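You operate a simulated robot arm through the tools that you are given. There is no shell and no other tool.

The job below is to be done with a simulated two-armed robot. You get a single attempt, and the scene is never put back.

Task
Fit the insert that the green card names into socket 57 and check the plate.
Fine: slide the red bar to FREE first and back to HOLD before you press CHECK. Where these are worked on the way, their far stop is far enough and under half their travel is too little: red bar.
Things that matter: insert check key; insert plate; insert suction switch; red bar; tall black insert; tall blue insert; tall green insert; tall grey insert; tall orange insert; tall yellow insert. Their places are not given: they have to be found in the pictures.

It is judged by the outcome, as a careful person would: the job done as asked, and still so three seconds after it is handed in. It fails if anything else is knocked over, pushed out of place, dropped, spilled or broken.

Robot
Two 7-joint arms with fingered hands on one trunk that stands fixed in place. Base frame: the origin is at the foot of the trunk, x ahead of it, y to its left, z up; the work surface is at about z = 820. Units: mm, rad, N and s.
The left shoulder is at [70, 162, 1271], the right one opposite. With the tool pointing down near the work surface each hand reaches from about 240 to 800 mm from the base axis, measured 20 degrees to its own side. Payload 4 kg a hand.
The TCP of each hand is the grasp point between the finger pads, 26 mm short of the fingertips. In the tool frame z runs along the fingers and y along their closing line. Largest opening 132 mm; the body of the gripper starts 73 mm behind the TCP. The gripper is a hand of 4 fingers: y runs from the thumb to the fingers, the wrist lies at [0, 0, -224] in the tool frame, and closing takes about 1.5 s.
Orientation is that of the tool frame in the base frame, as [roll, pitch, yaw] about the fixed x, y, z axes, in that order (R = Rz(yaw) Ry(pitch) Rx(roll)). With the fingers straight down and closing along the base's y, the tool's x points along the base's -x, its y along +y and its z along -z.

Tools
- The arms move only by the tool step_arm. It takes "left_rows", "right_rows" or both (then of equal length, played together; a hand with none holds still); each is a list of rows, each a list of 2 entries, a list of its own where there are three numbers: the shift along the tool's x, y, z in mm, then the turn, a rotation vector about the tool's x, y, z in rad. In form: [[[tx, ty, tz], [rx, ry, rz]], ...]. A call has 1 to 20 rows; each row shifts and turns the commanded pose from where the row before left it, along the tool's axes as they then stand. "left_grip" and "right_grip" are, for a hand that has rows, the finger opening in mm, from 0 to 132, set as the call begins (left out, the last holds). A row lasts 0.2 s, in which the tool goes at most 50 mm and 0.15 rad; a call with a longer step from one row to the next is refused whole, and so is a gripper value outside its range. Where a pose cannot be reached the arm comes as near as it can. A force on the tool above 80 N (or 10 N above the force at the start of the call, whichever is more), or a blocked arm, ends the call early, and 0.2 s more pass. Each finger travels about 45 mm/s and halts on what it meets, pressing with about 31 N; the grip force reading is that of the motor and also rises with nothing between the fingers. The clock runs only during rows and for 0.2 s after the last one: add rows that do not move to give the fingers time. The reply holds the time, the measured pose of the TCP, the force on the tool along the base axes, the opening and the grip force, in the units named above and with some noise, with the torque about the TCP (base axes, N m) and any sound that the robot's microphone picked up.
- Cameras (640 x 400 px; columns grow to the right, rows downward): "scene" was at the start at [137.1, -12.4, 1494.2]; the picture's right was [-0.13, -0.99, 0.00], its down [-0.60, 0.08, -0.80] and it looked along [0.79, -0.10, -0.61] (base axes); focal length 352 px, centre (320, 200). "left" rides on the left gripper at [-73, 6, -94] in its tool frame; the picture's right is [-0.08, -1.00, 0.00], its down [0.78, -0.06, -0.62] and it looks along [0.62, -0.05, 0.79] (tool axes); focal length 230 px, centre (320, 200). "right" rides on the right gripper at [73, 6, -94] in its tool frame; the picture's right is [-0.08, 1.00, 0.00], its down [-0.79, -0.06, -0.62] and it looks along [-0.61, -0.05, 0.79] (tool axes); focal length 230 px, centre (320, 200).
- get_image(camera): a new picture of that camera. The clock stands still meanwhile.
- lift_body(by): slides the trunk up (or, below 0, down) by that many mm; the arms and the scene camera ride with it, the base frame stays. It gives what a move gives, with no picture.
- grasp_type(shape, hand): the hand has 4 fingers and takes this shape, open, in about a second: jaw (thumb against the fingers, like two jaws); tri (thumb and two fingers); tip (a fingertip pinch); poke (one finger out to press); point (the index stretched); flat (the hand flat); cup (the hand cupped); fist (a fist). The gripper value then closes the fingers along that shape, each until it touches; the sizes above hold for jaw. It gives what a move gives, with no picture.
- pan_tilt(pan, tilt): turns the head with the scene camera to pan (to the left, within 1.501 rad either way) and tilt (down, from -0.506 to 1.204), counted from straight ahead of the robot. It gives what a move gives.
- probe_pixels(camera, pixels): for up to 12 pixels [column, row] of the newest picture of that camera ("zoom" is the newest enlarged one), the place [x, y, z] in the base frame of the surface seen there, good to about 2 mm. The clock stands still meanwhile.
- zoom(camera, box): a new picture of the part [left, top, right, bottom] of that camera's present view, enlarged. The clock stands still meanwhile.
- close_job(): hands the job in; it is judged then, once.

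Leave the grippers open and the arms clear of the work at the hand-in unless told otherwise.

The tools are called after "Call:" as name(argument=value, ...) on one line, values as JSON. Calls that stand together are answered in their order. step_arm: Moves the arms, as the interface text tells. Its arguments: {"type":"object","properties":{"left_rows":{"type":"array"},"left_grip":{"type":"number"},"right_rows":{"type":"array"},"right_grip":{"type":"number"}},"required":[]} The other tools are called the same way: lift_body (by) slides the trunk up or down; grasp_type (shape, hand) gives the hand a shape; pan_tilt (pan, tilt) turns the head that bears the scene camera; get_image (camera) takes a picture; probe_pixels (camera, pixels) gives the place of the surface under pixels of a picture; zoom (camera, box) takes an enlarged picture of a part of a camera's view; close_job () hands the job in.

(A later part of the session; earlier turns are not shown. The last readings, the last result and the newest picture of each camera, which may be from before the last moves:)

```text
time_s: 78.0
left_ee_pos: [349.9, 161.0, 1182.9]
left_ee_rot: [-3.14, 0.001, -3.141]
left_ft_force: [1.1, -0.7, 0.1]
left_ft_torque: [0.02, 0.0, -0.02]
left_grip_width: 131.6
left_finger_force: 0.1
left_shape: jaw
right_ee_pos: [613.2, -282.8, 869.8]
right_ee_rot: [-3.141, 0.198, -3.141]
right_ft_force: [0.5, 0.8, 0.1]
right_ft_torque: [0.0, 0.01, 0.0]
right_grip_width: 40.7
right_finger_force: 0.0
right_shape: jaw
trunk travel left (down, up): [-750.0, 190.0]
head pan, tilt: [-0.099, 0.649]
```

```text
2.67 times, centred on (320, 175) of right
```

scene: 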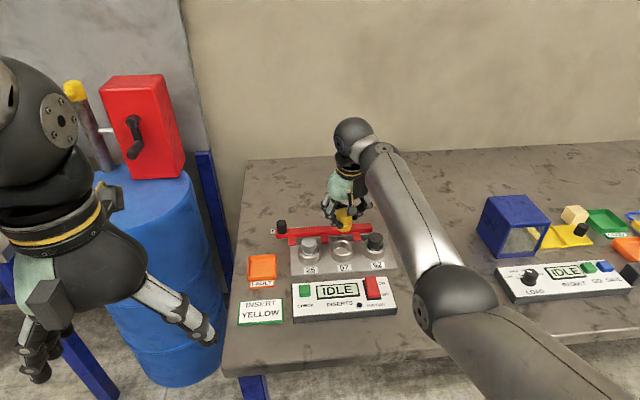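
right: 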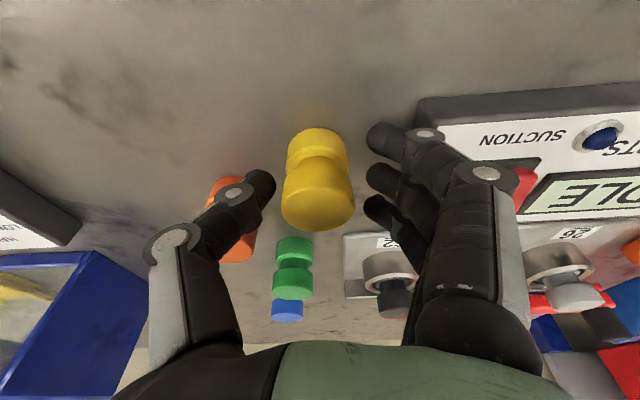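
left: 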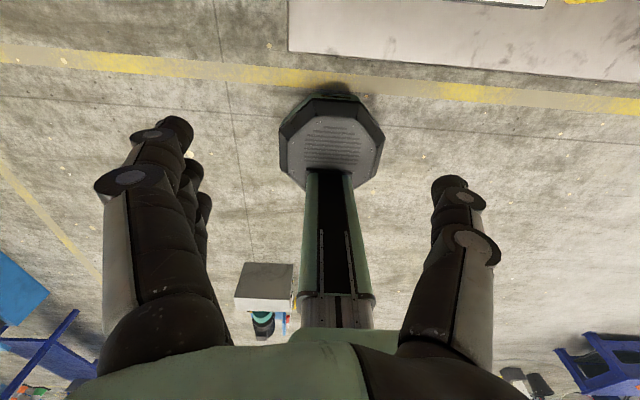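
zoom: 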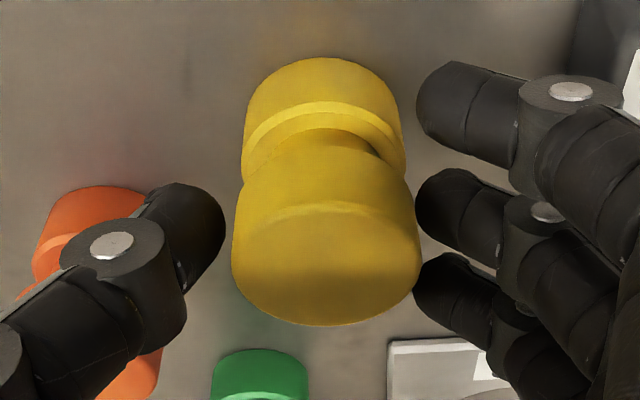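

At 40 mm the tips stand just off the head. Next, a command of 36.

Call:
step_arm(right_rows=[[[0, 0, 0], [0, 0, 0]], [[0, 0, 0], [0, 0, 0]], [[0, 0, 0], [0, 0, 0]], [[0, 0, 0], [0, 0, 0]]], right_grip=36)

Call:
zoom(camera="right", box=[220, 100, 420, 250])

```text
time_s: 79.0
left_ee_pos: [349.9, 162.4, 1182.3]
left_ee_rot: [3.141, -0.001, -3.142]
left_ft_force: [-0.1, -0.1, -0.8]
left_ft_torque: [-0.02, 0.02, 0.02]
left_grip_width: 131.6
left_finger_force: 0.1
left_shape: jaw
right_ee_pos: [614.3, -283.5, 869.6]
right_ee_rot: [-3.141, 0.2, -3.141]
right_ft_force: [0.3, 0.8, -0.5]
right_ft_torque: [0.02, 0.0, 0.0]
right_grip_width: 36.7
right_finger_force: 0.1
right_shape: jaw
trunk travel left (down, up): [-750.0, 190.0]
head pan, tilt: [-0.099, 0.649]
```

```text
2.67 times, centred on (320, 175) of right
```

zoom: 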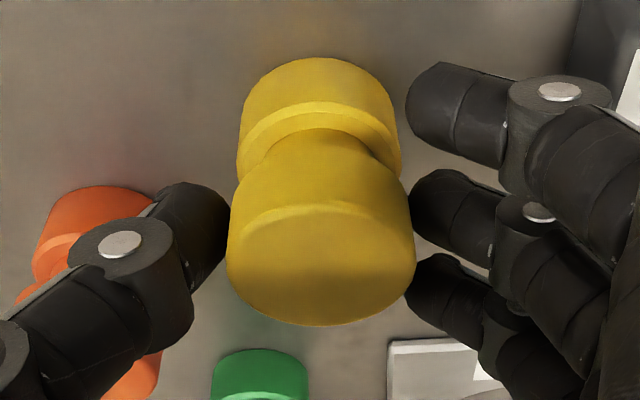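

The tips are just touching on both sides now (36.7, no force). Next, 33.

Call:
step_arm(right_rows=[[[0, 0, 0], [0, 0, 0]], [[0, 0, 0], [0, 0, 0]], [[0, 0, 0], [0, 0, 0]], [[0, 0, 0], [0, 0, 0]]], right_grip=33)

Call:
zoom(camera="right", box=[220, 100, 420, 250])

```text
time_s: 80.0
left_ee_pos: [349.5, 161.4, 1182.2]
left_ee_rot: [3.141, 0.0, 3.14]
left_ft_force: [0.3, -0.4, 1.5]
left_ft_torque: [-0.01, 0.0, 0.0]
left_grip_width: 131.9
left_finger_force: 0.1
left_shape: jaw
right_ee_pos: [614.4, -283.7, 871.3]
right_ee_rot: [3.141, 0.199, 3.14]
right_ft_force: [-0.5, -0.4, -0.5]
right_ft_torque: [0.03, 0.01, 0.01]
right_grip_width: 22.2
right_finger_force: 30.7
right_shape: jaw
trunk travel left (down, up): [-750.0, 190.0]
head pan, tilt: [-0.099, 0.649]
```

```text
2.67 times, centred on (320, 175) of right
```

zoom: 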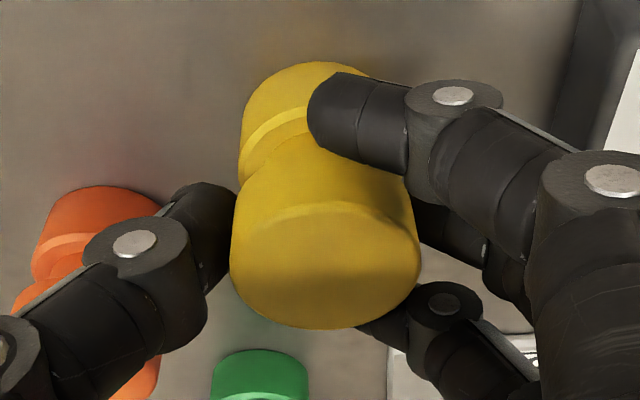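

With a 33 command the outer fingers always wrap around, and at 0.2 rad tilt they sit at different heights, which is what leans the insert. Holding the hand truly upright would level them. I'll open again to 52, rise to z≈905 and see how upright the hand can get here.

Call:
step_arm(right_rows=[[[0, 0, 0], [0, 0, 0]], [[0, 0, 0], [0, 0, 0]], [[0, 0, 0], [0, 0, 0]], [[0, 0, 0], [0, 0, 0]], [[0, 0, 0], [0, 0, 0]], [[-1.6, 0, -7.8], [0, 0, 0]], [[-3, 0, -14.7], [0, 0, 0]], [[-3, 0, -14.7], [0, 0, 0]], [[0, 0, 0], [0, 0.1, 0]], [[0, 0, 0], [0, 0.1, 0]], [[0, 0, 0], [0, 0, 0]]], right_grip=52)

Call:
get_image(camera="right")

```text
time_s: 82.4
left_ee_pos: [350.2, 161.9, 1181.5]
left_ee_rot: [-3.141, 0.0, 3.141]
left_ft_force: [0.1, -0.3, -0.4]
left_ft_torque: [0.02, 0.03, 0.02]
left_grip_width: 131.7
left_finger_force: 0.0
left_shape: jaw
right_ee_pos: [605.5, -268.1, 889.3]
right_ee_rot: [3.141, 0.011, -3.138]
right_ft_force: [0.2, -0.8, 0.3]
right_ft_torque: [-0.03, -0.01, -0.02]
right_grip_width: 51.7
right_finger_force: 0.0
right_shape: jaw
right hand out of reach, approached as far as the arm can: row 10
trunk travel left (down, up): [-750.0, 190.0]
head pan, tilt: [-0.099, 0.649]
```

```text
taken
```

right: 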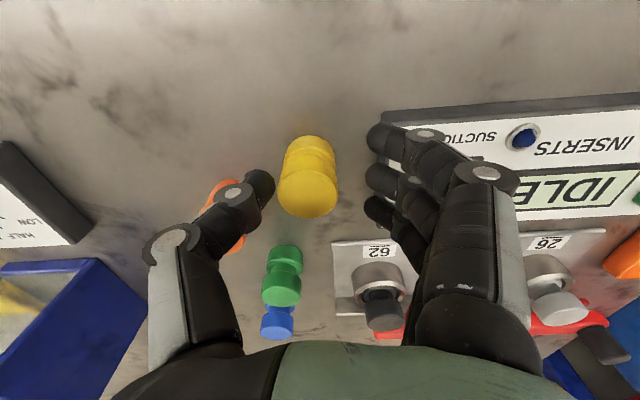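

Fully upright is just out of reach here (it drifted about 20 mm), but 0.1 rad went through. I'll set 0.1 rad and recentre above the insert at [614,-282,900].

Call:
step_arm(right_rows=[[[0, 0, 0], [0, -0.09, 0]], [[-5, -7, -5], [0, 0, 0]], [[-5, -7, -5], [0, 0, 0]], [[0, 0, 0], [0, 0, 0]]])

Call:
get_image(camera="right")

Call:
probe_pixels(camera="right", pixels=[[318, 165], [318, 185], [318, 150], [290, 170], [348, 170], [372, 135], [372, 175], [370, 205], [262, 185], [385, 125], [400, 112]])

```text
time_s: 83.4
left_ee_pos: [349.7, 160.8, 1182.2]
left_ee_rot: [3.142, 0.0, 3.141]
left_ft_force: [-0.5, -0.5, -0.3]
left_ft_torque: [0.01, -0.02, 0.01]
left_grip_width: 131.7
left_finger_force: 0.0
left_shape: jaw
right_ee_pos: [613.9, -281.4, 898.4]
right_ee_rot: [3.141, 0.088, 3.14]
right_ft_force: [-0.3, -0.1, -0.7]
right_ft_torque: [0.01, -0.04, -0.02]
right_grip_width: 51.8
right_finger_force: 0.0
right_shape: jaw
trunk travel left (down, up): [-750.0, 190.0]
head pan, tilt: [-0.099, 0.649]
```

```text
taken
```

right: 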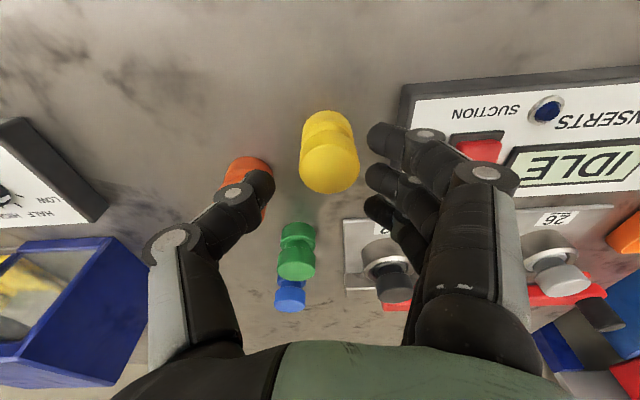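

```text
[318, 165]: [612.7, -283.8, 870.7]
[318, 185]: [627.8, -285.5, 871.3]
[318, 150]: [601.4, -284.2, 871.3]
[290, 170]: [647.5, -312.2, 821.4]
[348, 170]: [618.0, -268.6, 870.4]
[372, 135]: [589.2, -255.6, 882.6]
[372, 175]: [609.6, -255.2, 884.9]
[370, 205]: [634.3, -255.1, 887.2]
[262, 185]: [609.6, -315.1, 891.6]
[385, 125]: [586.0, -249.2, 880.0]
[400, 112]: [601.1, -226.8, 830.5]
```

At 0.09 rad the three fingers are nearly level (882.6 / 884.9 / 887.2). The insert is now at about [614.2,-278.2]. I'll centre on it (+3.2 mm y), lower to z≈870 and close.

Call:
step_arm(right_rows=[[[0, 3.2, 0], [0, 0, 0]], [[0.83, 0, 9.43], [0, 0, 0]], [[0.83, 0, 9.43], [0, 0, 0]], [[0.83, 0, 9.43], [0, 0, 0]], [[0, 0, 0], [0, 0, 0]]])

Call:
zoom(camera="right", box=[220, 100, 420, 250])

```text
time_s: 84.6
left_ee_pos: [349.1, 162.4, 1182.0]
left_ee_rot: [-3.141, -0.001, -3.14]
left_ft_force: [-0.3, 0.1, -0.5]
left_ft_torque: [0.02, 0.01, -0.03]
left_grip_width: 132.0
left_finger_force: 0.1
left_shape: jaw
right_ee_pos: [613.9, -279.3, 870.3]
right_ee_rot: [3.141, 0.089, -3.142]
right_ft_force: [-0.2, 0.7, -0.3]
right_ft_torque: [0.01, -0.04, 0.01]
right_grip_width: 51.9
right_finger_force: 0.1
right_shape: jaw
trunk travel left (down, up): [-750.0, 190.0]
head pan, tilt: [-0.099, 0.649]
```

```text
2.67 times, centred on (320, 175) of right
```

zoom: 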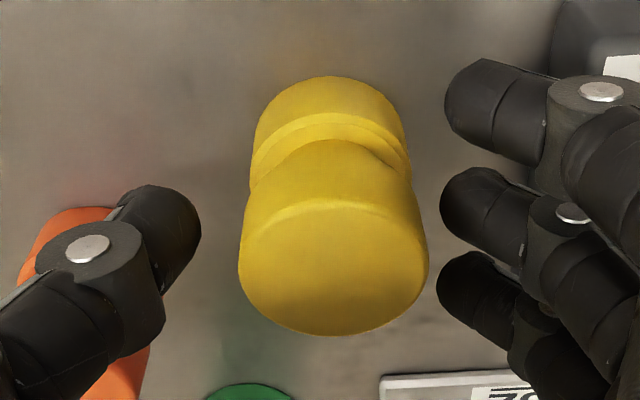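

The insert is about 2.4 mm off-centre toward the fingers (gaps 40 px on the left, 12 px on the right). I'll shift the hand +2.4 mm in y, then close to 40.

Call:
step_arm(right_rows=[[[0, 2.4, 0], [0, 0, 0]], [[0, 0, 0], [0, 0, 0]], [[0, 0, 0], [0, 0, 0]], [[0, 0, 0], [0, 0, 0]], [[0, 0, 0], [0, 0, 0]]], right_grip=42)

Call:
zoom(camera="right", box=[220, 100, 420, 250])

```text
time_s: 85.8
left_ee_pos: [350.3, 162.3, 1183.1]
left_ee_rot: [-3.141, -0.001, 3.14]
left_ft_force: [-0.3, 0.0, -0.3]
left_ft_torque: [-0.01, -0.01, 0.0]
left_grip_width: 131.6
left_finger_force: 0.0
left_shape: jaw
right_ee_pos: [614.5, -278.4, 871.4]
right_ee_rot: [3.141, 0.089, 3.141]
right_ft_force: [-0.1, 0.4, -0.5]
right_ft_torque: [-0.01, -0.03, 0.03]
right_grip_width: 42.6
right_finger_force: 0.1
right_shape: jaw
trunk travel left (down, up): [-750.0, 190.0]
head pan, tilt: [-0.099, 0.649]
```

```text
2.67 times, centred on (320, 175) of right
```

zoom: 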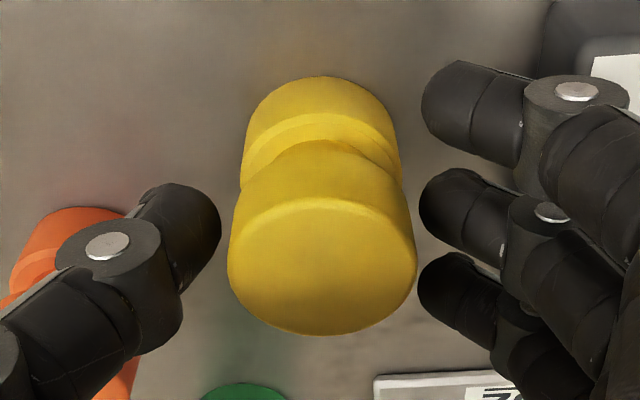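

It's well centred now. I'll close to hold (command 33).

Call:
step_arm(right_rows=[[[0, 0.4, 0], [0, 0, 0]], [[0, 0, 0], [0, 0, 0]], [[0, 0, 0], [0, 0, 0]], [[0, 0, 0], [0, 0, 0]], [[0, 0, 0], [0, 0, 0]]], right_grip=33)

Call:
zoom(camera="right", box=[220, 100, 420, 250])

Call:
probe_pixels(camera="right", pixels=[[290, 185], [352, 185], [320, 215], [320, 165], [310, 135], [305, 208], [335, 208], [322, 190]])

```text
time_s: 87.0
left_ee_pos: [350.0, 162.8, 1181.5]
left_ee_rot: [3.141, -0.001, -3.141]
left_ft_force: [-0.2, 0.2, 0.1]
left_ft_torque: [-0.01, -0.01, -0.01]
left_grip_width: 132.0
left_finger_force: 0.2
left_shape: jaw
right_ee_pos: [614.1, -276.7, 869.5]
right_ee_rot: [-3.141, 0.089, -3.142]
right_ft_force: [1.1, 0.2, 0.5]
right_ft_torque: [0.01, -0.04, -0.02]
right_grip_width: 18.2
right_finger_force: 31.3
right_shape: jaw
trunk travel left (down, up): [-750.0, 190.0]
head pan, tilt: [-0.099, 0.649]
```

```text
2.67 times, centred on (320, 175) of right
```

zoom: 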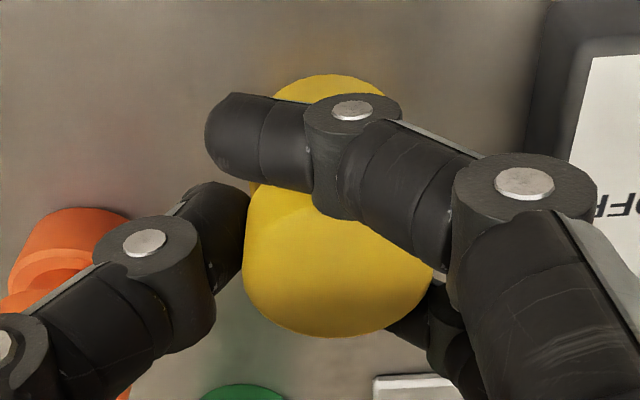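

```text
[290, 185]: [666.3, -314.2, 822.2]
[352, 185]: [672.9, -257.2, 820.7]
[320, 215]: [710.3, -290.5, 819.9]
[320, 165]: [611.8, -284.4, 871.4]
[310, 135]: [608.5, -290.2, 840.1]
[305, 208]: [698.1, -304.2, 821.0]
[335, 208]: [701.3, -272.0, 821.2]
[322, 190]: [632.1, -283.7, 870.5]
```

The index has now wrapped right across the front of the head. I'll take a fresh picture and measure how the insert sits.

Call:
get_image(camera="right")

Call:
probe_pixels(camera="right", pixels=[[294, 195], [358, 195], [325, 222], [325, 180], [325, 195], [325, 130], [308, 215], [345, 215], [285, 150], [300, 150], [285, 180]])

Call:
zoom(camera="scene", box=[370, 230, 470, 320])

```text
taken
```

right: 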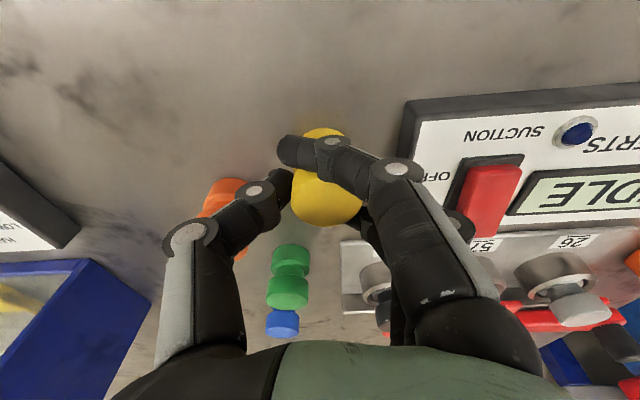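

```text
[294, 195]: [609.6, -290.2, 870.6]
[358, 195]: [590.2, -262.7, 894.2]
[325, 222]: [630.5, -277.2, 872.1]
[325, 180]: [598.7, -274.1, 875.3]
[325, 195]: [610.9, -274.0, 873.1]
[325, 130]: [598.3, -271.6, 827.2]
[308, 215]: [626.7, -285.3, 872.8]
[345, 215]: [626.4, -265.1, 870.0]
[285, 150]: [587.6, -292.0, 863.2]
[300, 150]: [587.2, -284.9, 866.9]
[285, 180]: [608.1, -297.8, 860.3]
```

```text
4.44 times, centred on (420, 275) of scene
```

zoom: 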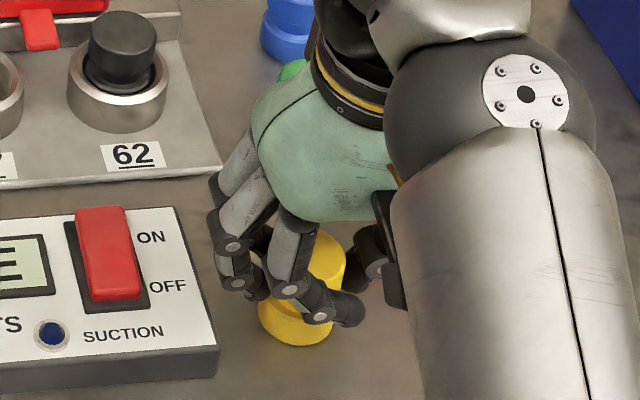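

The insert is still upright (head top level at about 871), with the index across its front, the third finger behind, and thumb and middle at the sides. That's a fairly even cage, all above the neck. I'll lift 58 mm and check.

Call:
step_arm(right_rows=[[[-0.4, 0, -4.98], [0, 0, 0]], [[-0.9, 0, -9.96], [0, 0, 0]], [[-1.3, 0, -14.9], [0, 0, 0]], [[-1.3, 0, -14.9], [0, 0, 0]], [[-1.1, 0, -12], [0, 0, 0]], [[0, 0, 0], [0, 0, 0]]])

Call:
get_image(camera="right")

Call:
probe_pixels(camera="right", pixels=[[294, 195], [325, 222], [325, 180], [325, 195], [325, 130], [308, 215], [345, 215], [310, 132], [340, 130], [358, 205], [296, 205]])

```text
time_s: 88.4
left_ee_pos: [349.1, 162.3, 1182.6]
left_ee_rot: [-3.14, 0.0, 3.141]
left_ft_force: [0.4, 0.0, -0.1]
left_ft_torque: [0.0, 0.0, -0.01]
left_grip_width: 131.6
left_finger_force: 0.0
left_shape: jaw
right_ee_pos: [614.9, -276.1, 918.3]
right_ee_rot: [-3.14, 0.087, -3.141]
right_ft_force: [0.0, -0.4, -0.5]
right_ft_torque: [0.02, -0.01, 0.03]
right_grip_width: 18.3
right_finger_force: 31.0
right_shape: jaw
right hand out of reach, approached as far as the arm can: row 5
trunk travel left (down, up): [-750.0, 190.0]
head pan, tilt: [-0.099, 0.649]
```

```text
taken
```

right: 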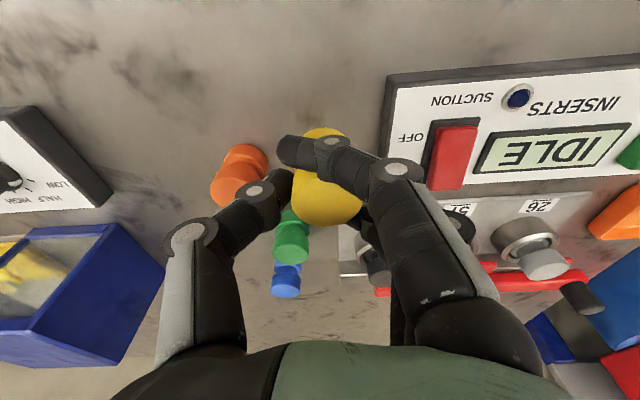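

```text
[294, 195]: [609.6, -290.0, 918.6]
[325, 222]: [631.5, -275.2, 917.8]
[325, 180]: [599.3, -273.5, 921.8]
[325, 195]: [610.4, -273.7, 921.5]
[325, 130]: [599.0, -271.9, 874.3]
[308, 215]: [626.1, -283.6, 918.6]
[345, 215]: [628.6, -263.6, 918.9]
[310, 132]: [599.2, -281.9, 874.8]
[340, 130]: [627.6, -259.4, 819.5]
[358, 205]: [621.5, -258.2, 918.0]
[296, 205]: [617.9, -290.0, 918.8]
```

It's lifted to z=918, still upright and unchanged in the grip. I'll carry it forward first (to x≈690, clear of the panel), then up and left toward the socket.

Call:
step_arm(right_rows=[[[-25, 0, 2.2], [0, 0, 0]], [[-25, 0, 2.2], [0, 0, 0]], [[-25, 0, 2.2], [0, 0, 0]], [[-21.2, 10, -13.2], [0, 0, 0]], [[-21.2, 10, -13.2], [0, 0, 0]], [[0, 0, 0], [0, 0, 0]]])

```text
time_s: 89.8
left_ee_pos: [349.0, 162.4, 1181.4]
left_ee_rot: [-3.141, 0.0, 3.141]
left_ft_force: [-0.1, 0.6, -0.2]
left_ft_torque: [-0.02, -0.01, 0.0]
left_grip_width: 131.9
left_finger_force: 0.1
left_shape: jaw
right_ee_pos: [732.0, -255.8, 950.1]
right_ee_rot: [-3.141, 0.09, -3.141]
right_ft_force: [0.5, 0.0, 0.5]
right_ft_torque: [-0.01, 0.02, -0.03]
right_grip_width: 18.4
right_finger_force: 31.0
right_shape: jaw
trunk travel left (down, up): [-750.0, 190.0]
head pan, tilt: [-0.099, 0.649]
```

Clear, at [732,-256,950]. Now across to above the socket (about [773,-134,965]).

Call:
step_arm(right_rows=[[[-10.5, 30.4, -2.8], [0, 0, 0]], [[-10.5, 30.4, -2.8], [0, 0, 0]], [[-10.5, 30.4, -2.8], [0, 0, 0]], [[-10.5, 30.4, -2.8], [0, 0, 0]], [[0, 0, 0], [0, 0, 0]]])

Call:
get_image(camera="right")

Call:
get_image(camera="scene")

```text
time_s: 91.0
left_ee_pos: [348.9, 162.3, 1181.6]
left_ee_rot: [3.141, 0.0, 3.14]
left_ft_force: [0.3, 0.5, 0.2]
left_ft_torque: [-0.02, 0.02, -0.02]
left_grip_width: 132.0
left_finger_force: 0.1
left_shape: jaw
right_ee_pos: [771.9, -135.6, 961.8]
right_ee_rot: [-3.141, 0.09, 3.139]
right_ft_force: [-0.9, -0.8, 0.0]
right_ft_torque: [-0.03, 0.03, 0.02]
right_grip_width: 18.4
right_finger_force: 31.0
right_shape: jaw
trunk travel left (down, up): [-750.0, 190.0]
head pan, tilt: [-0.099, 0.649]
```

```text
taken
```

right: 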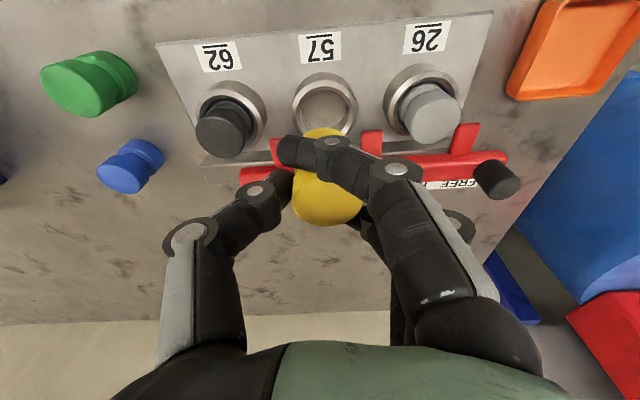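

```text
taken
```

scene: 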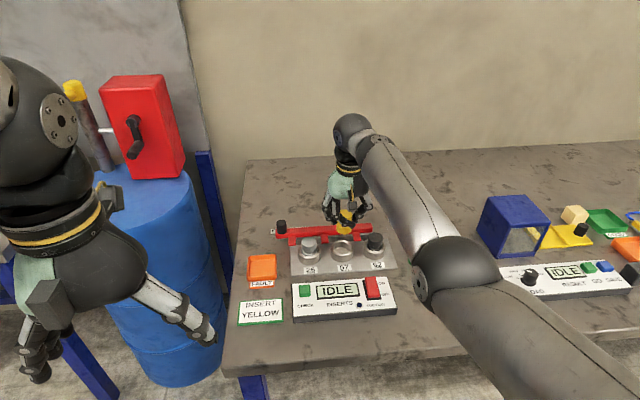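

It's over the socket. I'll measure the ring and the insert with the same camera for the final alignment.

Call:
zoom(camera="right", box=[265, 60, 385, 160])

Call:
probe_pixels(camera="right", pixels=[[294, 195], [325, 222], [325, 195], [308, 215], [345, 215], [358, 205], [296, 205], [325, 128], [310, 130], [340, 130], [292, 190]])

```text
4.00 times, centred on (325, 110) of right
```

zoom: 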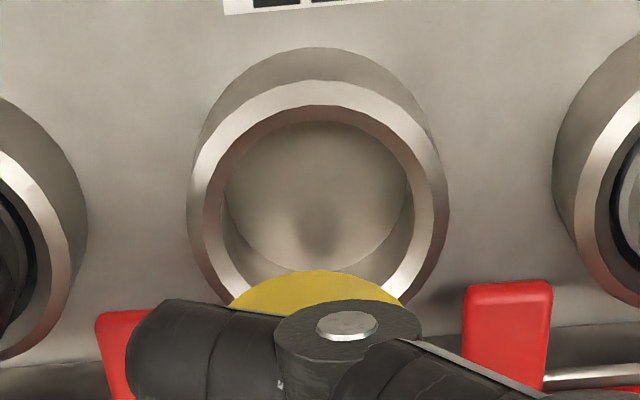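

```text
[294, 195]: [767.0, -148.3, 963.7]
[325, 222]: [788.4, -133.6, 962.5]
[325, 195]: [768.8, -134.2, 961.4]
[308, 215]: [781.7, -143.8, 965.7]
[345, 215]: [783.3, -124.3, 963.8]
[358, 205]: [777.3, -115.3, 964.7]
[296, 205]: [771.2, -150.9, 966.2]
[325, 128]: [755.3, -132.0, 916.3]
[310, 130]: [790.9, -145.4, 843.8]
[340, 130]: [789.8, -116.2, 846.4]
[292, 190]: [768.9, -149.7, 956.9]
```

Call:
probe_pixels(camera="zoom", pixels=[[207, 205], [428, 200], [315, 95], [245, 125], [385, 120], [215, 250], [420, 250], [232, 285], [405, 285], [260, 290], [320, 280], [380, 290]])

```text
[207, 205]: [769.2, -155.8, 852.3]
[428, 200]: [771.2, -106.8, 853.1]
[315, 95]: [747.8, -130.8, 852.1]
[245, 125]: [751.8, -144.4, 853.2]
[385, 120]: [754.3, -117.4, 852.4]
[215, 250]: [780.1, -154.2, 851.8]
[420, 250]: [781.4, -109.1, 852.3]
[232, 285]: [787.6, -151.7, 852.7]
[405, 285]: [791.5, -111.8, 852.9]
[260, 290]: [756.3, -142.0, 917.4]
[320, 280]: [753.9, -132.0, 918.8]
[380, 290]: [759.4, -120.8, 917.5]
```

The ring centre is about [772.6,-131.3] and the insert about [771.5,-133.1] in the same frame. I'll correct by about (+0.5,+1.3) while lowering to z≈906, with the base about 5 mm above the rim, and re-measure there.

Call:
step_arm(right_rows=[[[0.7, 1.3, 14], [0, 0, 0]], [[1.2, 0, 13.95], [0, 0, 0]], [[1.2, 0, 13.95], [0, 0, 0]], [[1.2, 0, 13.95], [0, 0, 0]], [[0, 0, 0], [0, 0, 0]], [[0, 0, 0], [0, 0, 0]]])

Call:
get_image(camera="right")

Call:
zoom(camera="right", box=[260, 80, 380, 180])

Call:
zoom(camera="scene", box=[300, 200, 400, 270])

```text
time_s: 92.4
left_ee_pos: [349.4, 161.2, 1182.3]
left_ee_rot: [3.141, -0.001, -3.141]
left_ft_force: [0.5, -0.3, 0.1]
left_ft_torque: [0.0, 0.02, -0.02]
left_grip_width: 131.9
left_finger_force: 0.0
left_shape: jaw
right_ee_pos: [769.1, -133.5, 906.6]
right_ee_rot: [3.141, 0.089, 3.141]
right_ft_force: [0.2, 0.1, -1.5]
right_ft_torque: [0.04, 0.03, -0.02]
right_grip_width: 18.2
right_finger_force: 30.8
right_shape: jaw
trunk travel left (down, up): [-750.0, 190.0]
head pan, tilt: [-0.099, 0.649]
```

```text
taken
```

right: 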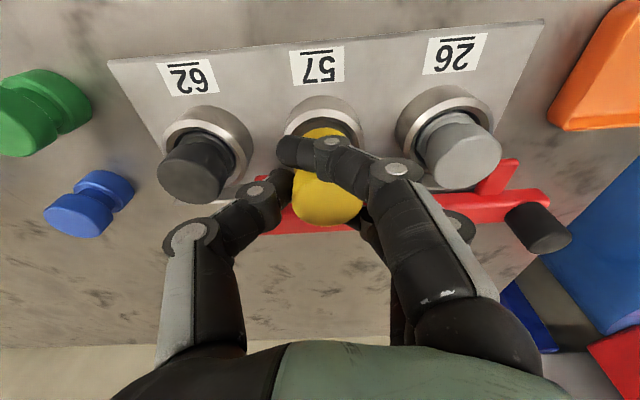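

```text
4.00 times, centred on (320, 130) of right
```

zoom: 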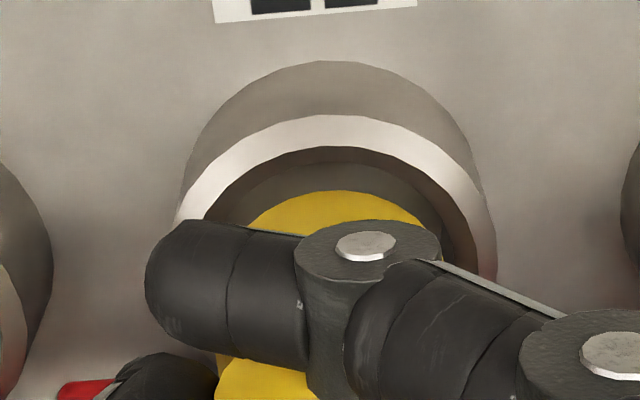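

```text
5.71 times, centred on (350, 235) of scene
```

zoom: 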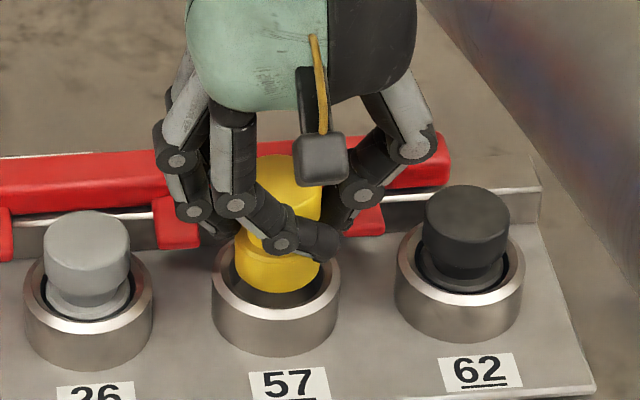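

Call:
zoom(camera="right", box=[260, 80, 380, 180])

Call:
probe_pixels(camera="zoom", pixels=[[335, 196], [275, 212], [400, 212], [335, 205], [330, 130], [195, 200], [470, 210], [250, 145], [420, 150], [260, 228], [420, 228], [480, 255]])

Call:
probe_pixels(camera="right", pixels=[[294, 195], [325, 222], [308, 216], [345, 216], [358, 205], [296, 205], [325, 200]])

```text
4.00 times, centred on (320, 130) of right
```

zoom: 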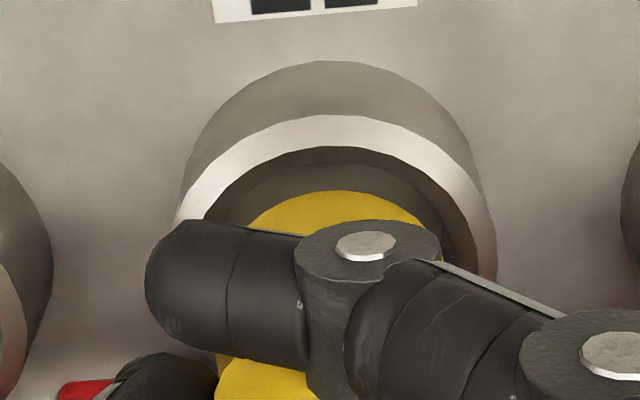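

```text
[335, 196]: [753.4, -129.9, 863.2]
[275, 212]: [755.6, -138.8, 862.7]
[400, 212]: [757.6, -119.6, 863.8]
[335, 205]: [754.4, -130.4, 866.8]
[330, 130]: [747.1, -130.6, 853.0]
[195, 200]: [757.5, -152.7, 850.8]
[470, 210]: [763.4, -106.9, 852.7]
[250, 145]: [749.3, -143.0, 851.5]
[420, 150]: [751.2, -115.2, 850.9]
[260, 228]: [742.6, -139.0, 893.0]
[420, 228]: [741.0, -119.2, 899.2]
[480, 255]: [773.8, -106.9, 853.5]
```

```text
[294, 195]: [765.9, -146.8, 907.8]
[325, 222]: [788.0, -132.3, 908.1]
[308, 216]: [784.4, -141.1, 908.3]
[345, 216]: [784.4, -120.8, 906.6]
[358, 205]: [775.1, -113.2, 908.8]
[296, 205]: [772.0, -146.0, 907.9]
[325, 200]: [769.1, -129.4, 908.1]
```

The base front arc fits a centre of (772.1,-130.8) and the ring's fits (771.8,-131.2): aligned within 1 mm. I'll lower straight down 8 mm in 2 mm rows and check the force.

Call:
step_arm(right_rows=[[[0.18, 0, 1.99], [0, 0, 0]], [[0.18, 0, 1.99], [0, 0, 0]], [[0.18, 0, 1.99], [0, 0, 0]], [[0.18, 0, 1.99], [0, 0, 0]], [[0, 0, 0], [0, 0, 0]]])

```text
time_s: 93.6
left_ee_pos: [349.9, 162.0, 1181.7]
left_ee_rot: [3.141, 0.001, -3.14]
left_ft_force: [0.6, -0.4, -0.2]
left_ft_torque: [-0.02, 0.0, 0.04]
left_grip_width: 131.9
left_finger_force: 0.2
left_shape: jaw
right_ee_pos: [771.1, -133.7, 898.9]
right_ee_rot: [-3.141, 0.089, 3.14]
right_ft_force: [0.4, -1.0, 1.3]
right_ft_torque: [-0.02, -0.01, 0.0]
right_grip_width: 18.2
right_finger_force: 31.4
right_shape: jaw
trunk travel left (down, up): [-750.0, 190.0]
head pan, tilt: [-0.099, 0.649]
```

No contact at z=899. Another 4 mm in 1 mm-scale rows.

Call:
step_arm(right_rows=[[[0.12, 0, 1.33], [0, 0, 0]], [[0.12, 0, 1.33], [0, 0, 0]], [[0.12, 0, 1.33], [0, 0, 0]], [[0, 0, 0], [0, 0, 0]]])

```text
time_s: 94.6
left_ee_pos: [350.1, 161.1, 1181.8]
left_ee_rot: [-3.141, 0.002, 3.14]
left_ft_force: [-0.2, -0.2, -0.3]
left_ft_torque: [-0.01, 0.04, 0.0]
left_grip_width: 132.3
left_finger_force: 0.0
left_shape: jaw
right_ee_pos: [772.6, -134.2, 896.9]
right_ee_rot: [3.141, 0.091, 3.14]
right_ft_force: [8.3, -7.0, 11.7]
right_ft_torque: [-0.2, -0.12, -0.01]
right_grip_width: 18.4
right_finger_force: 31.5
right_shape: jaw
trunk travel left (down, up): [-750.0, 190.0]
head pan, tilt: [-0.099, 0.649]
```

Light contact: the ring pushes the insert toward +x and -y (8.3, -7.0 N), so it needs to go a bit further back and right. I'll ease up 1 mm and shift (+1.2,-1.0) mm.

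Call:
step_arm(right_rows=[[[-0.1, 0, -1], [0, 0, 0]], [[-1.2, -1.0, 0.1], [0, 0, 0]], [[0, 0, 0], [0, 0, 0]]])

```text
time_s: 95.4
left_ee_pos: [349.4, 162.7, 1182.5]
left_ee_rot: [3.142, 0.001, 3.141]
left_ft_force: [0.5, 0.3, -0.7]
left_ft_torque: [0.01, 0.0, -0.02]
left_grip_width: 131.8
left_finger_force: 0.0
left_shape: jaw
right_ee_pos: [771.4, -134.0, 895.4]
right_ee_rot: [3.139, 0.091, -3.141]
right_ft_force: [7.5, -4.8, 12.4]
right_ft_torque: [-0.2, -0.15, -0.01]
right_grip_width: 18.6
right_finger_force: 30.9
right_shape: jaw
trunk travel left (down, up): [-750.0, 190.0]
head pan, tilt: [-0.099, 0.649]
```

Call:
step_arm(right_rows=[[[-0.1, 0, -1], [0, 0, 0]], [[-1.5, -1.0, 0.1], [0, 0, 0]], [[0, 0, 0], [0, 0, 0]]])

Call:
get_image(camera="right")

Call:
zoom(camera="scene", box=[300, 200, 400, 270])

```text
time_s: 96.2
left_ee_pos: [349.9, 161.2, 1181.5]
left_ee_rot: [-3.141, 0.001, 3.141]
left_ft_force: [-0.6, 0.4, 0.1]
left_ft_torque: [0.0, 0.01, 0.04]
left_grip_width: 131.8
left_finger_force: 0.1
left_shape: jaw
right_ee_pos: [773.9, -134.0, 895.4]
right_ee_rot: [-3.14, 0.087, 3.14]
right_ft_force: [2.7, -3.7, 4.4]
right_ft_torque: [-0.08, -0.06, 0.0]
right_grip_width: 18.4
right_finger_force: 31.5
right_shape: jaw
trunk travel left (down, up): [-750.0, 190.0]
head pan, tilt: [-0.099, 0.649]
```

```text
taken
```

right: 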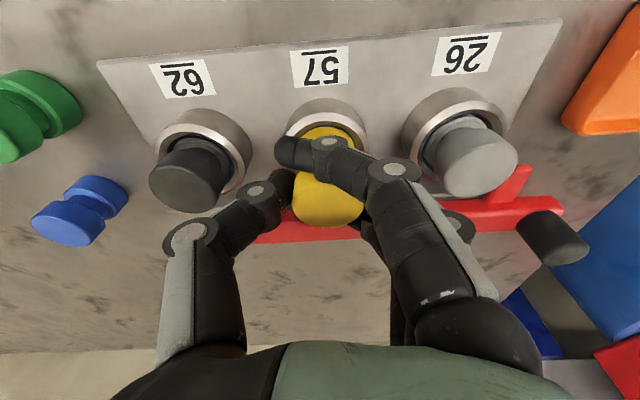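

```text
5.71 times, centred on (350, 235) of scene
```

zoom: 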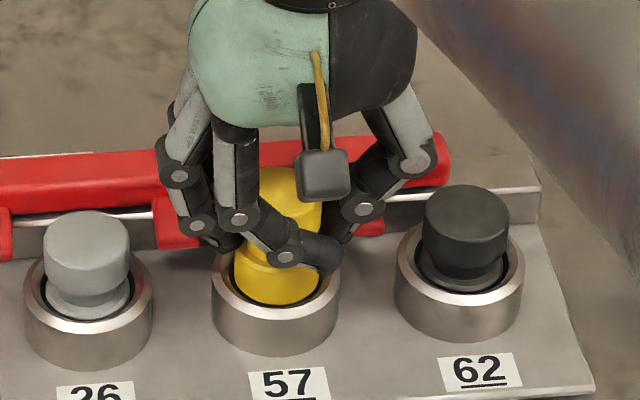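

The force dropped to (2.7,-3.7,4.4), and the base looks centred in the ring. One more small shift (+0.6,-1.0), then down 3 mm.

Call:
step_arm(right_rows=[[[-0.6, -1.0, 0.1], [0, 0, 0]], [[0.1, 0, 1.0], [0, 0, 0]], [[0.1, 0, 1.0], [0, 0, 0]], [[0.1, 0, 1.0], [0, 0, 0]], [[0, 0, 0], [0, 0, 0]]])

```text
time_s: 97.4
left_ee_pos: [350.1, 162.7, 1183.2]
left_ee_rot: [-3.141, -0.001, -3.141]
left_ft_force: [-0.3, -0.1, -0.3]
left_ft_torque: [0.02, 0.01, -0.01]
left_grip_width: 131.7
left_finger_force: 0.1
left_shape: jaw
right_ee_pos: [774.1, -135.3, 893.3]
right_ee_rot: [-3.142, 0.092, 3.142]
right_ft_force: [3.0, -2.1, 4.9]
right_ft_torque: [-0.06, -0.03, -0.01]
right_grip_width: 18.0
right_finger_force: 31.0
right_shape: jaw
trunk travel left (down, up): [-750.0, 190.0]
head pan, tilt: [-0.099, 0.649]
```

It went down 3 mm with only 4.9 N, so it's sliding in. I'll continue with a slight shift (+0.6,-0.5) and 4 mm down.

Call:
step_arm(right_rows=[[[-0.6, -0.5, 0.1], [0, 0, 0]], [[0.1, 0, 1.0], [0, 0, 0]], [[0.1, 0, 1.0], [0, 0, 0]], [[0.1, 0, 1.0], [0, 0, 0]], [[0.1, 0, 1.0], [0, 0, 0]], [[0, 0, 0], [0, 0, 0]]])

Call:
get_image(camera="right")

```text
time_s: 98.8
left_ee_pos: [349.6, 163.0, 1181.3]
left_ee_rot: [-3.141, 0.0, 3.141]
left_ft_force: [0.0, -0.1, 0.0]
left_ft_torque: [0.0, -0.03, 0.02]
left_grip_width: 131.9
left_finger_force: 0.1
left_shape: jaw
right_ee_pos: [774.6, -136.8, 892.3]
right_ee_rot: [3.141, 0.094, 3.141]
right_ft_force: [9.7, 1.4, 14.3]
right_ft_torque: [0.03, -0.15, -0.01]
right_grip_width: 18.2
right_finger_force: 30.7
right_shape: jaw
trunk travel left (down, up): [-750.0, 190.0]
head pan, tilt: [-0.099, 0.649]
```

```text
taken
```

right: 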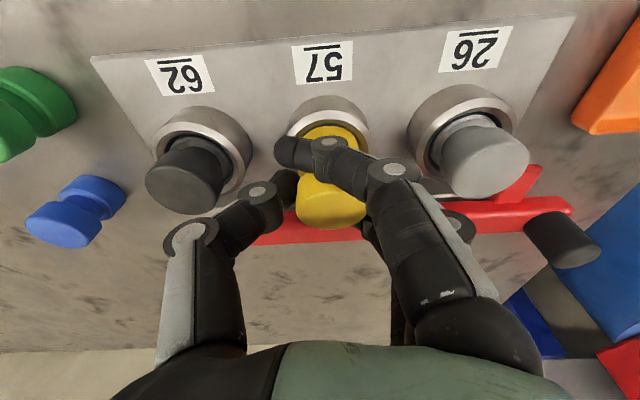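

Resistance again: +9.7 N in x and 14 N up at z≈892. I'll check the insert's tilt before doing more.

Call:
probe_pixels(camera="right", pixels=[[298, 200], [330, 225], [330, 200], [312, 218], [350, 218], [362, 208], [300, 210], [330, 180], [330, 135], [315, 135], [300, 125], [355, 125]])

Call:
zoom(camera="right", box=[260, 80, 400, 240])

Call:
zoom(camera="scene", box=[310, 210, 380, 265])

```text
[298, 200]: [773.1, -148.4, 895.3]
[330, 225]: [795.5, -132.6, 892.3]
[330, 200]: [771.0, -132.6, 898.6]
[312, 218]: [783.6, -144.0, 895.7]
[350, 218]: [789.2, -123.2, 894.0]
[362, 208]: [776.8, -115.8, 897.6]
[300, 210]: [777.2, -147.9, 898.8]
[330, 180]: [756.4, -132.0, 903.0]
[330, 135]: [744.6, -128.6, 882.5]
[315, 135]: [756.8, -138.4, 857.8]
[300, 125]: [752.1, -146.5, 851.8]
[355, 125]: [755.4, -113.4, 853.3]
```

```text
2.50 times, centred on (330, 160) of right
```

zoom: 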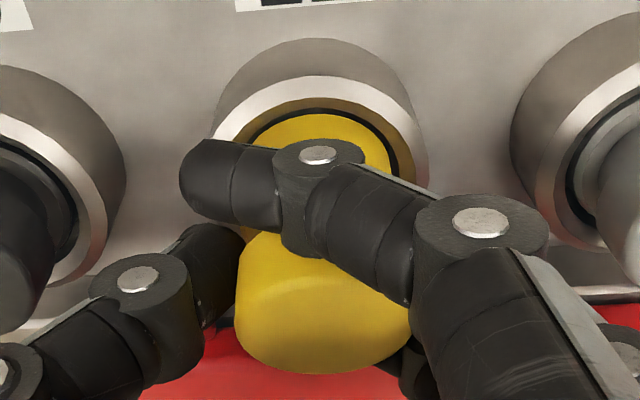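

```text
7.27 times, centred on (345, 238) of scene
```

zoom: 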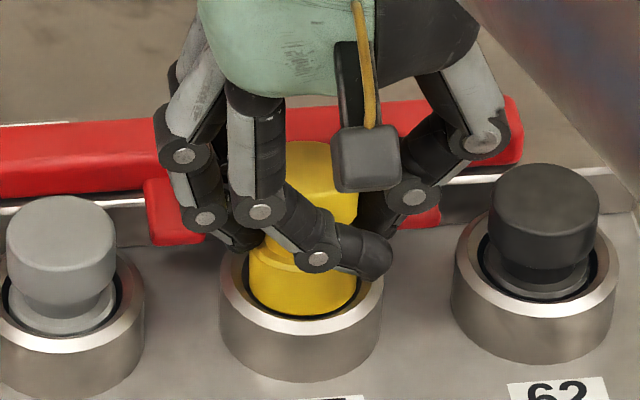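

The contact analysis puts the touch at the base's front edge on the ring's chamfer; the insert is nearly upright and just inside the mouth. The pinch lets it pivot, so more pushing isn't the way. Instead I'll ease up 1 mm and open slightly (to 44), keeping the fingers around the head as a loose cage, so gravity and the chamfer can seat it.

Call:
step_arm(right_rows=[[[1.0, 0.5, -1.0], [0, 0, 0]], [[1.0, 0.5, 0], [0, 0, 0]], [[0, 0, 0], [0, 0, 0]]])

Call:
step_arm(right_rows=[[[0, 0, 0], [0, 0, 0]], [[0, 0, 0], [0, 0, 0]], [[0, 0, 0], [0, 0, 0]], [[0, 0, 0], [0, 0, 0]], [[0, 0, 0], [0, 0, 0]]], right_grip=44)

Call:
get_image(camera="right")

Call:
zoom(camera="scene", box=[310, 210, 380, 265])

```text
time_s: 99.6
left_ee_pos: [350.4, 161.9, 1182.2]
left_ee_rot: [-3.141, 0.0, -3.14]
left_ft_force: [0.2, 0.0, -0.6]
left_ft_torque: [0.0, -0.01, 0.03]
left_grip_width: 131.6
left_finger_force: 0.2
left_shape: jaw
right_ee_pos: [774.4, -135.5, 891.9]
right_ee_rot: [3.141, 0.093, 3.139]
right_ft_force: [16.4, -0.4, 16.1]
right_ft_torque: [0.07, -0.34, -0.04]
right_grip_width: 18.4
right_finger_force: 31.2
right_shape: jaw
trunk travel left (down, up): [-750.0, 190.0]
head pan, tilt: [-0.099, 0.649]
```

```text
time_s: 100.8
left_ee_pos: [349.4, 161.6, 1182.9]
left_ee_rot: [3.142, 0.001, 3.14]
left_ft_force: [-0.7, 0.4, 0.5]
left_ft_torque: [-0.03, -0.01, -0.02]
left_grip_width: 131.8
left_finger_force: 0.1
left_shape: jaw
right_ee_pos: [772.7, -136.5, 890.1]
right_ee_rot: [3.141, 0.088, -3.14]
right_ft_force: [-0.2, 1.5, 0.6]
right_ft_torque: [0.01, -0.01, 0.0]
right_grip_width: 43.8
right_finger_force: 0.1
right_shape: jaw
trunk travel left (down, up): [-750.0, 190.0]
head pan, tilt: [-0.099, 0.649]
```

```text
taken
```

right: 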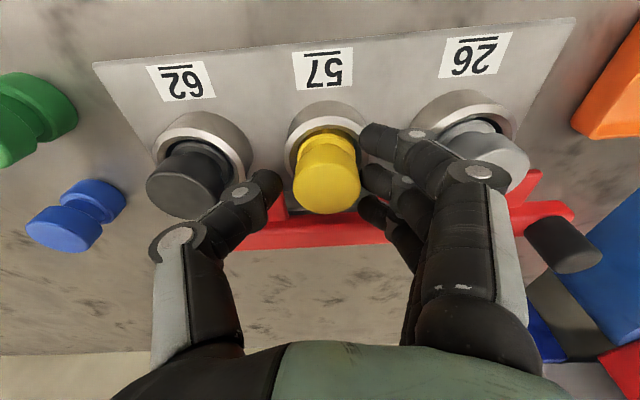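

```text
7.27 times, centred on (345, 238) of scene
```

zoom: 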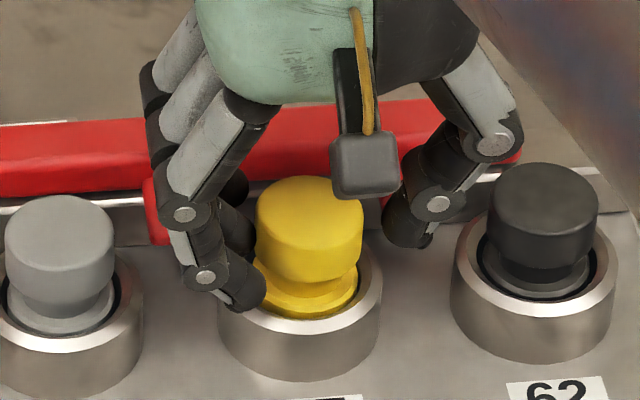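

It has dropped into the socket: the yellow head is now level with the grey and black ones in the scene view. I'll verify the heights.

Call:
get_image(camera="scene")

Call:
zoom(camera="scene", box=[280, 210, 400, 280])

Call:
probe_pixels(camera="zoom", pixels=[[300, 175], [320, 185], [280, 190], [310, 200], [160, 180], [170, 195], [445, 160], [455, 175]])

```text
taken
```

scene: 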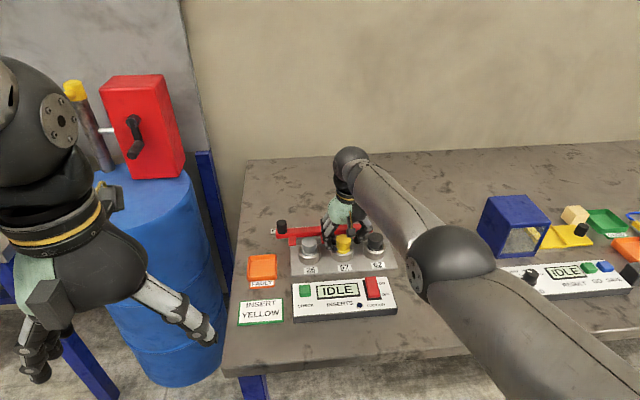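

```text
5.33 times, centred on (340, 245) of scene
```

zoom: 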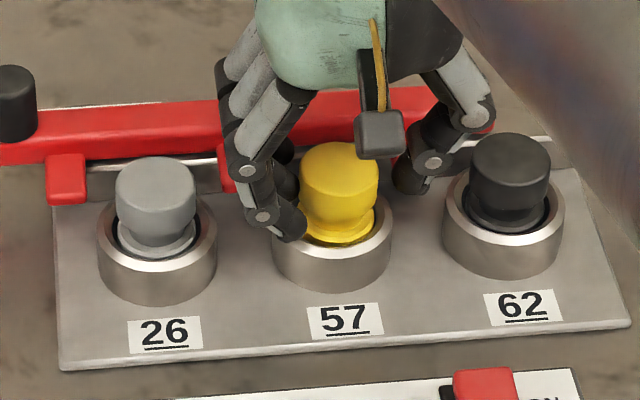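

```text
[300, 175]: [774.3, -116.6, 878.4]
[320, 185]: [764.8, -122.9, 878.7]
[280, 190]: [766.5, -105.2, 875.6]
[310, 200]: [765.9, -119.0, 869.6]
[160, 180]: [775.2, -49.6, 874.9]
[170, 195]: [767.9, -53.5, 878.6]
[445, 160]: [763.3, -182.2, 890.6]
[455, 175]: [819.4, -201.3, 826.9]
```

The yellow top is at z 878.5, the same as grey's 878.6, so it's seated. The hand sits about 5 mm to the right of it, so I'll shift +4 mm in y to free the finger side, then lift straight up.

Call:
step_arm(right_rows=[[[0, 2, 0], [0, 0, 0]], [[0, 2, 0], [0, 0, 0]], [[0, 0, 0], [0, 0, 0]], [[-0.5, 0, -5], [0, 0, 0]], [[-0.9, 0, -10], [0, 0, 0]], [[-1.3, 0, -14.9], [0, 0, 0]], [[-1.3, 0, -14.9], [0, 0, 0]], [[-1.3, 0, -14.9], [0, 0, 0]], [[-1.3, 0, -14.9], [0, 0, 0]]])

Call:
get_image(camera="right")

Call:
zoom(camera="scene", box=[260, 200, 400, 290])

```text
time_s: 102.8
left_ee_pos: [349.0, 162.1, 1182.2]
left_ee_rot: [-3.141, 0.001, 3.141]
left_ft_force: [-0.3, -0.7, 0.8]
left_ft_torque: [0.0, 0.03, 0.03]
left_grip_width: 132.0
left_finger_force: 0.0
left_shape: jaw
right_ee_pos: [774.3, -130.1, 966.0]
right_ee_rot: [3.141, 0.09, 3.141]
right_ft_force: [-0.2, -0.5, 0.8]
right_ft_torque: [-0.01, -0.01, 0.04]
right_grip_width: 43.8
right_finger_force: 0.0
right_shape: jaw
trunk travel left (down, up): [-750.0, 190.0]
head pan, tilt: [-0.099, 0.649]
```

```text
taken
```

right: 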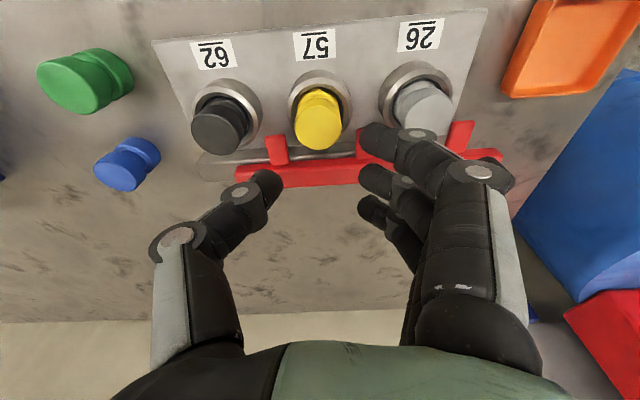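

```text
4.44 times, centred on (330, 245) of scene
```

zoom: 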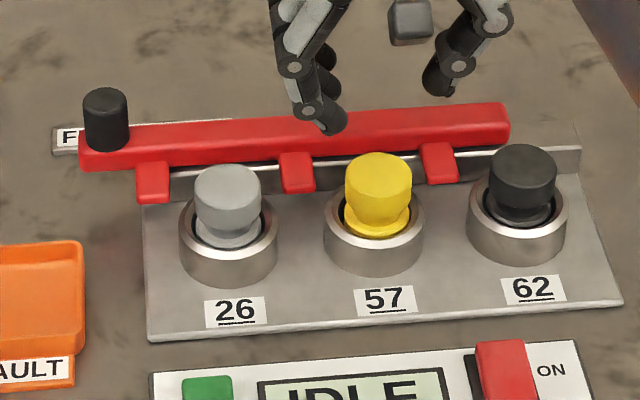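

All three inserts stand level in their sockets and nothing else moved. Now the bar goes back to HOLD. I'll tilt the hand forward to 0.8 rad again and open to 64, in the air above the plate.

Call:
step_arm(right_rows=[[[0, 0, 0], [0, -0.12, 0]], [[0, 0, 0], [0, -0.12, 0]], [[0, 0, 0], [0, -0.12, 0]], [[0, 0, 0], [0, -0.12, 0]], [[0, 0, 0], [0, -0.12, 0]], [[0, 0, 0], [0, -0.11, 0]], [[0, 0, 0], [0, 0, 0]]], right_grip=64)

```text
time_s: 104.4
left_ee_pos: [349.9, 161.6, 1181.5]
left_ee_rot: [3.142, 0.001, -3.141]
left_ft_force: [-0.6, -1.1, 0.2]
left_ft_torque: [0.02, -0.03, -0.03]
left_grip_width: 131.7
left_finger_force: 0.0
left_shape: jaw
right_ee_pos: [773.7, -130.1, 964.0]
right_ee_rot: [-3.141, 0.799, -3.14]
right_ft_force: [0.2, -0.8, 0.6]
right_ft_torque: [0.02, 0.01, -0.04]
right_grip_width: 63.3
right_finger_force: 0.0
right_shape: jaw
trunk travel left (down, up): [-750.0, 190.0]
head pan, tilt: [-0.099, 0.649]
```

Tilt 0.80. Now across to the left above the knob ([800,27,965]).

Call:
step_arm(right_rows=[[[-3.6, 31.4, 3.7], [0, 0, 0]], [[-3.6, 31.4, 3.7], [0, 0, 0]], [[-3.6, 31.4, 3.7], [0, 0, 0]], [[-3.6, 31.4, 3.7], [0, 0, 0]], [[-3.6, 31.4, 3.7], [0, 0, 0]], [[0, 0, 0], [0, 0, 0]]])

Call:
get_image(camera="right")

Call:
probe_pixels(camera="right", pixels=[[320, 110], [320, 95], [320, 125], [300, 100], [335, 75]])

```text
time_s: 105.8
left_ee_pos: [350.4, 161.4, 1182.4]
left_ee_rot: [-3.14, 0.001, -3.141]
left_ft_force: [-0.6, 0.1, -0.6]
left_ft_torque: [-0.02, -0.01, -0.02]
left_grip_width: 131.5
left_finger_force: 0.1
left_shape: jaw
right_ee_pos: [799.1, 23.7, 965.2]
right_ee_rot: [3.139, 0.8, 3.14]
right_ft_force: [0.1, 0.2, -0.4]
right_ft_torque: [0.01, 0.01, 0.06]
right_grip_width: 63.3
right_finger_force: 0.0
right_shape: jaw
trunk travel left (down, up): [-750.0, 190.0]
head pan, tilt: [-0.099, 0.649]
```

```text
taken
```

right: 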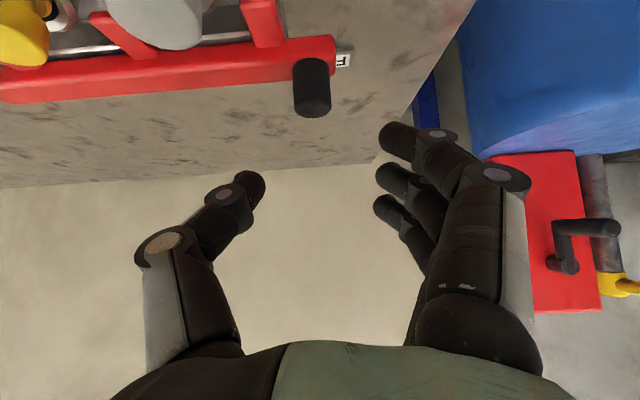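

```text
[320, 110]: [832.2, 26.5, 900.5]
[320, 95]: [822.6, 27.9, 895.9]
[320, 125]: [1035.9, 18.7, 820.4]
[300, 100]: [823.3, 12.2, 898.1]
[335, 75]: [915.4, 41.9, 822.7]
```

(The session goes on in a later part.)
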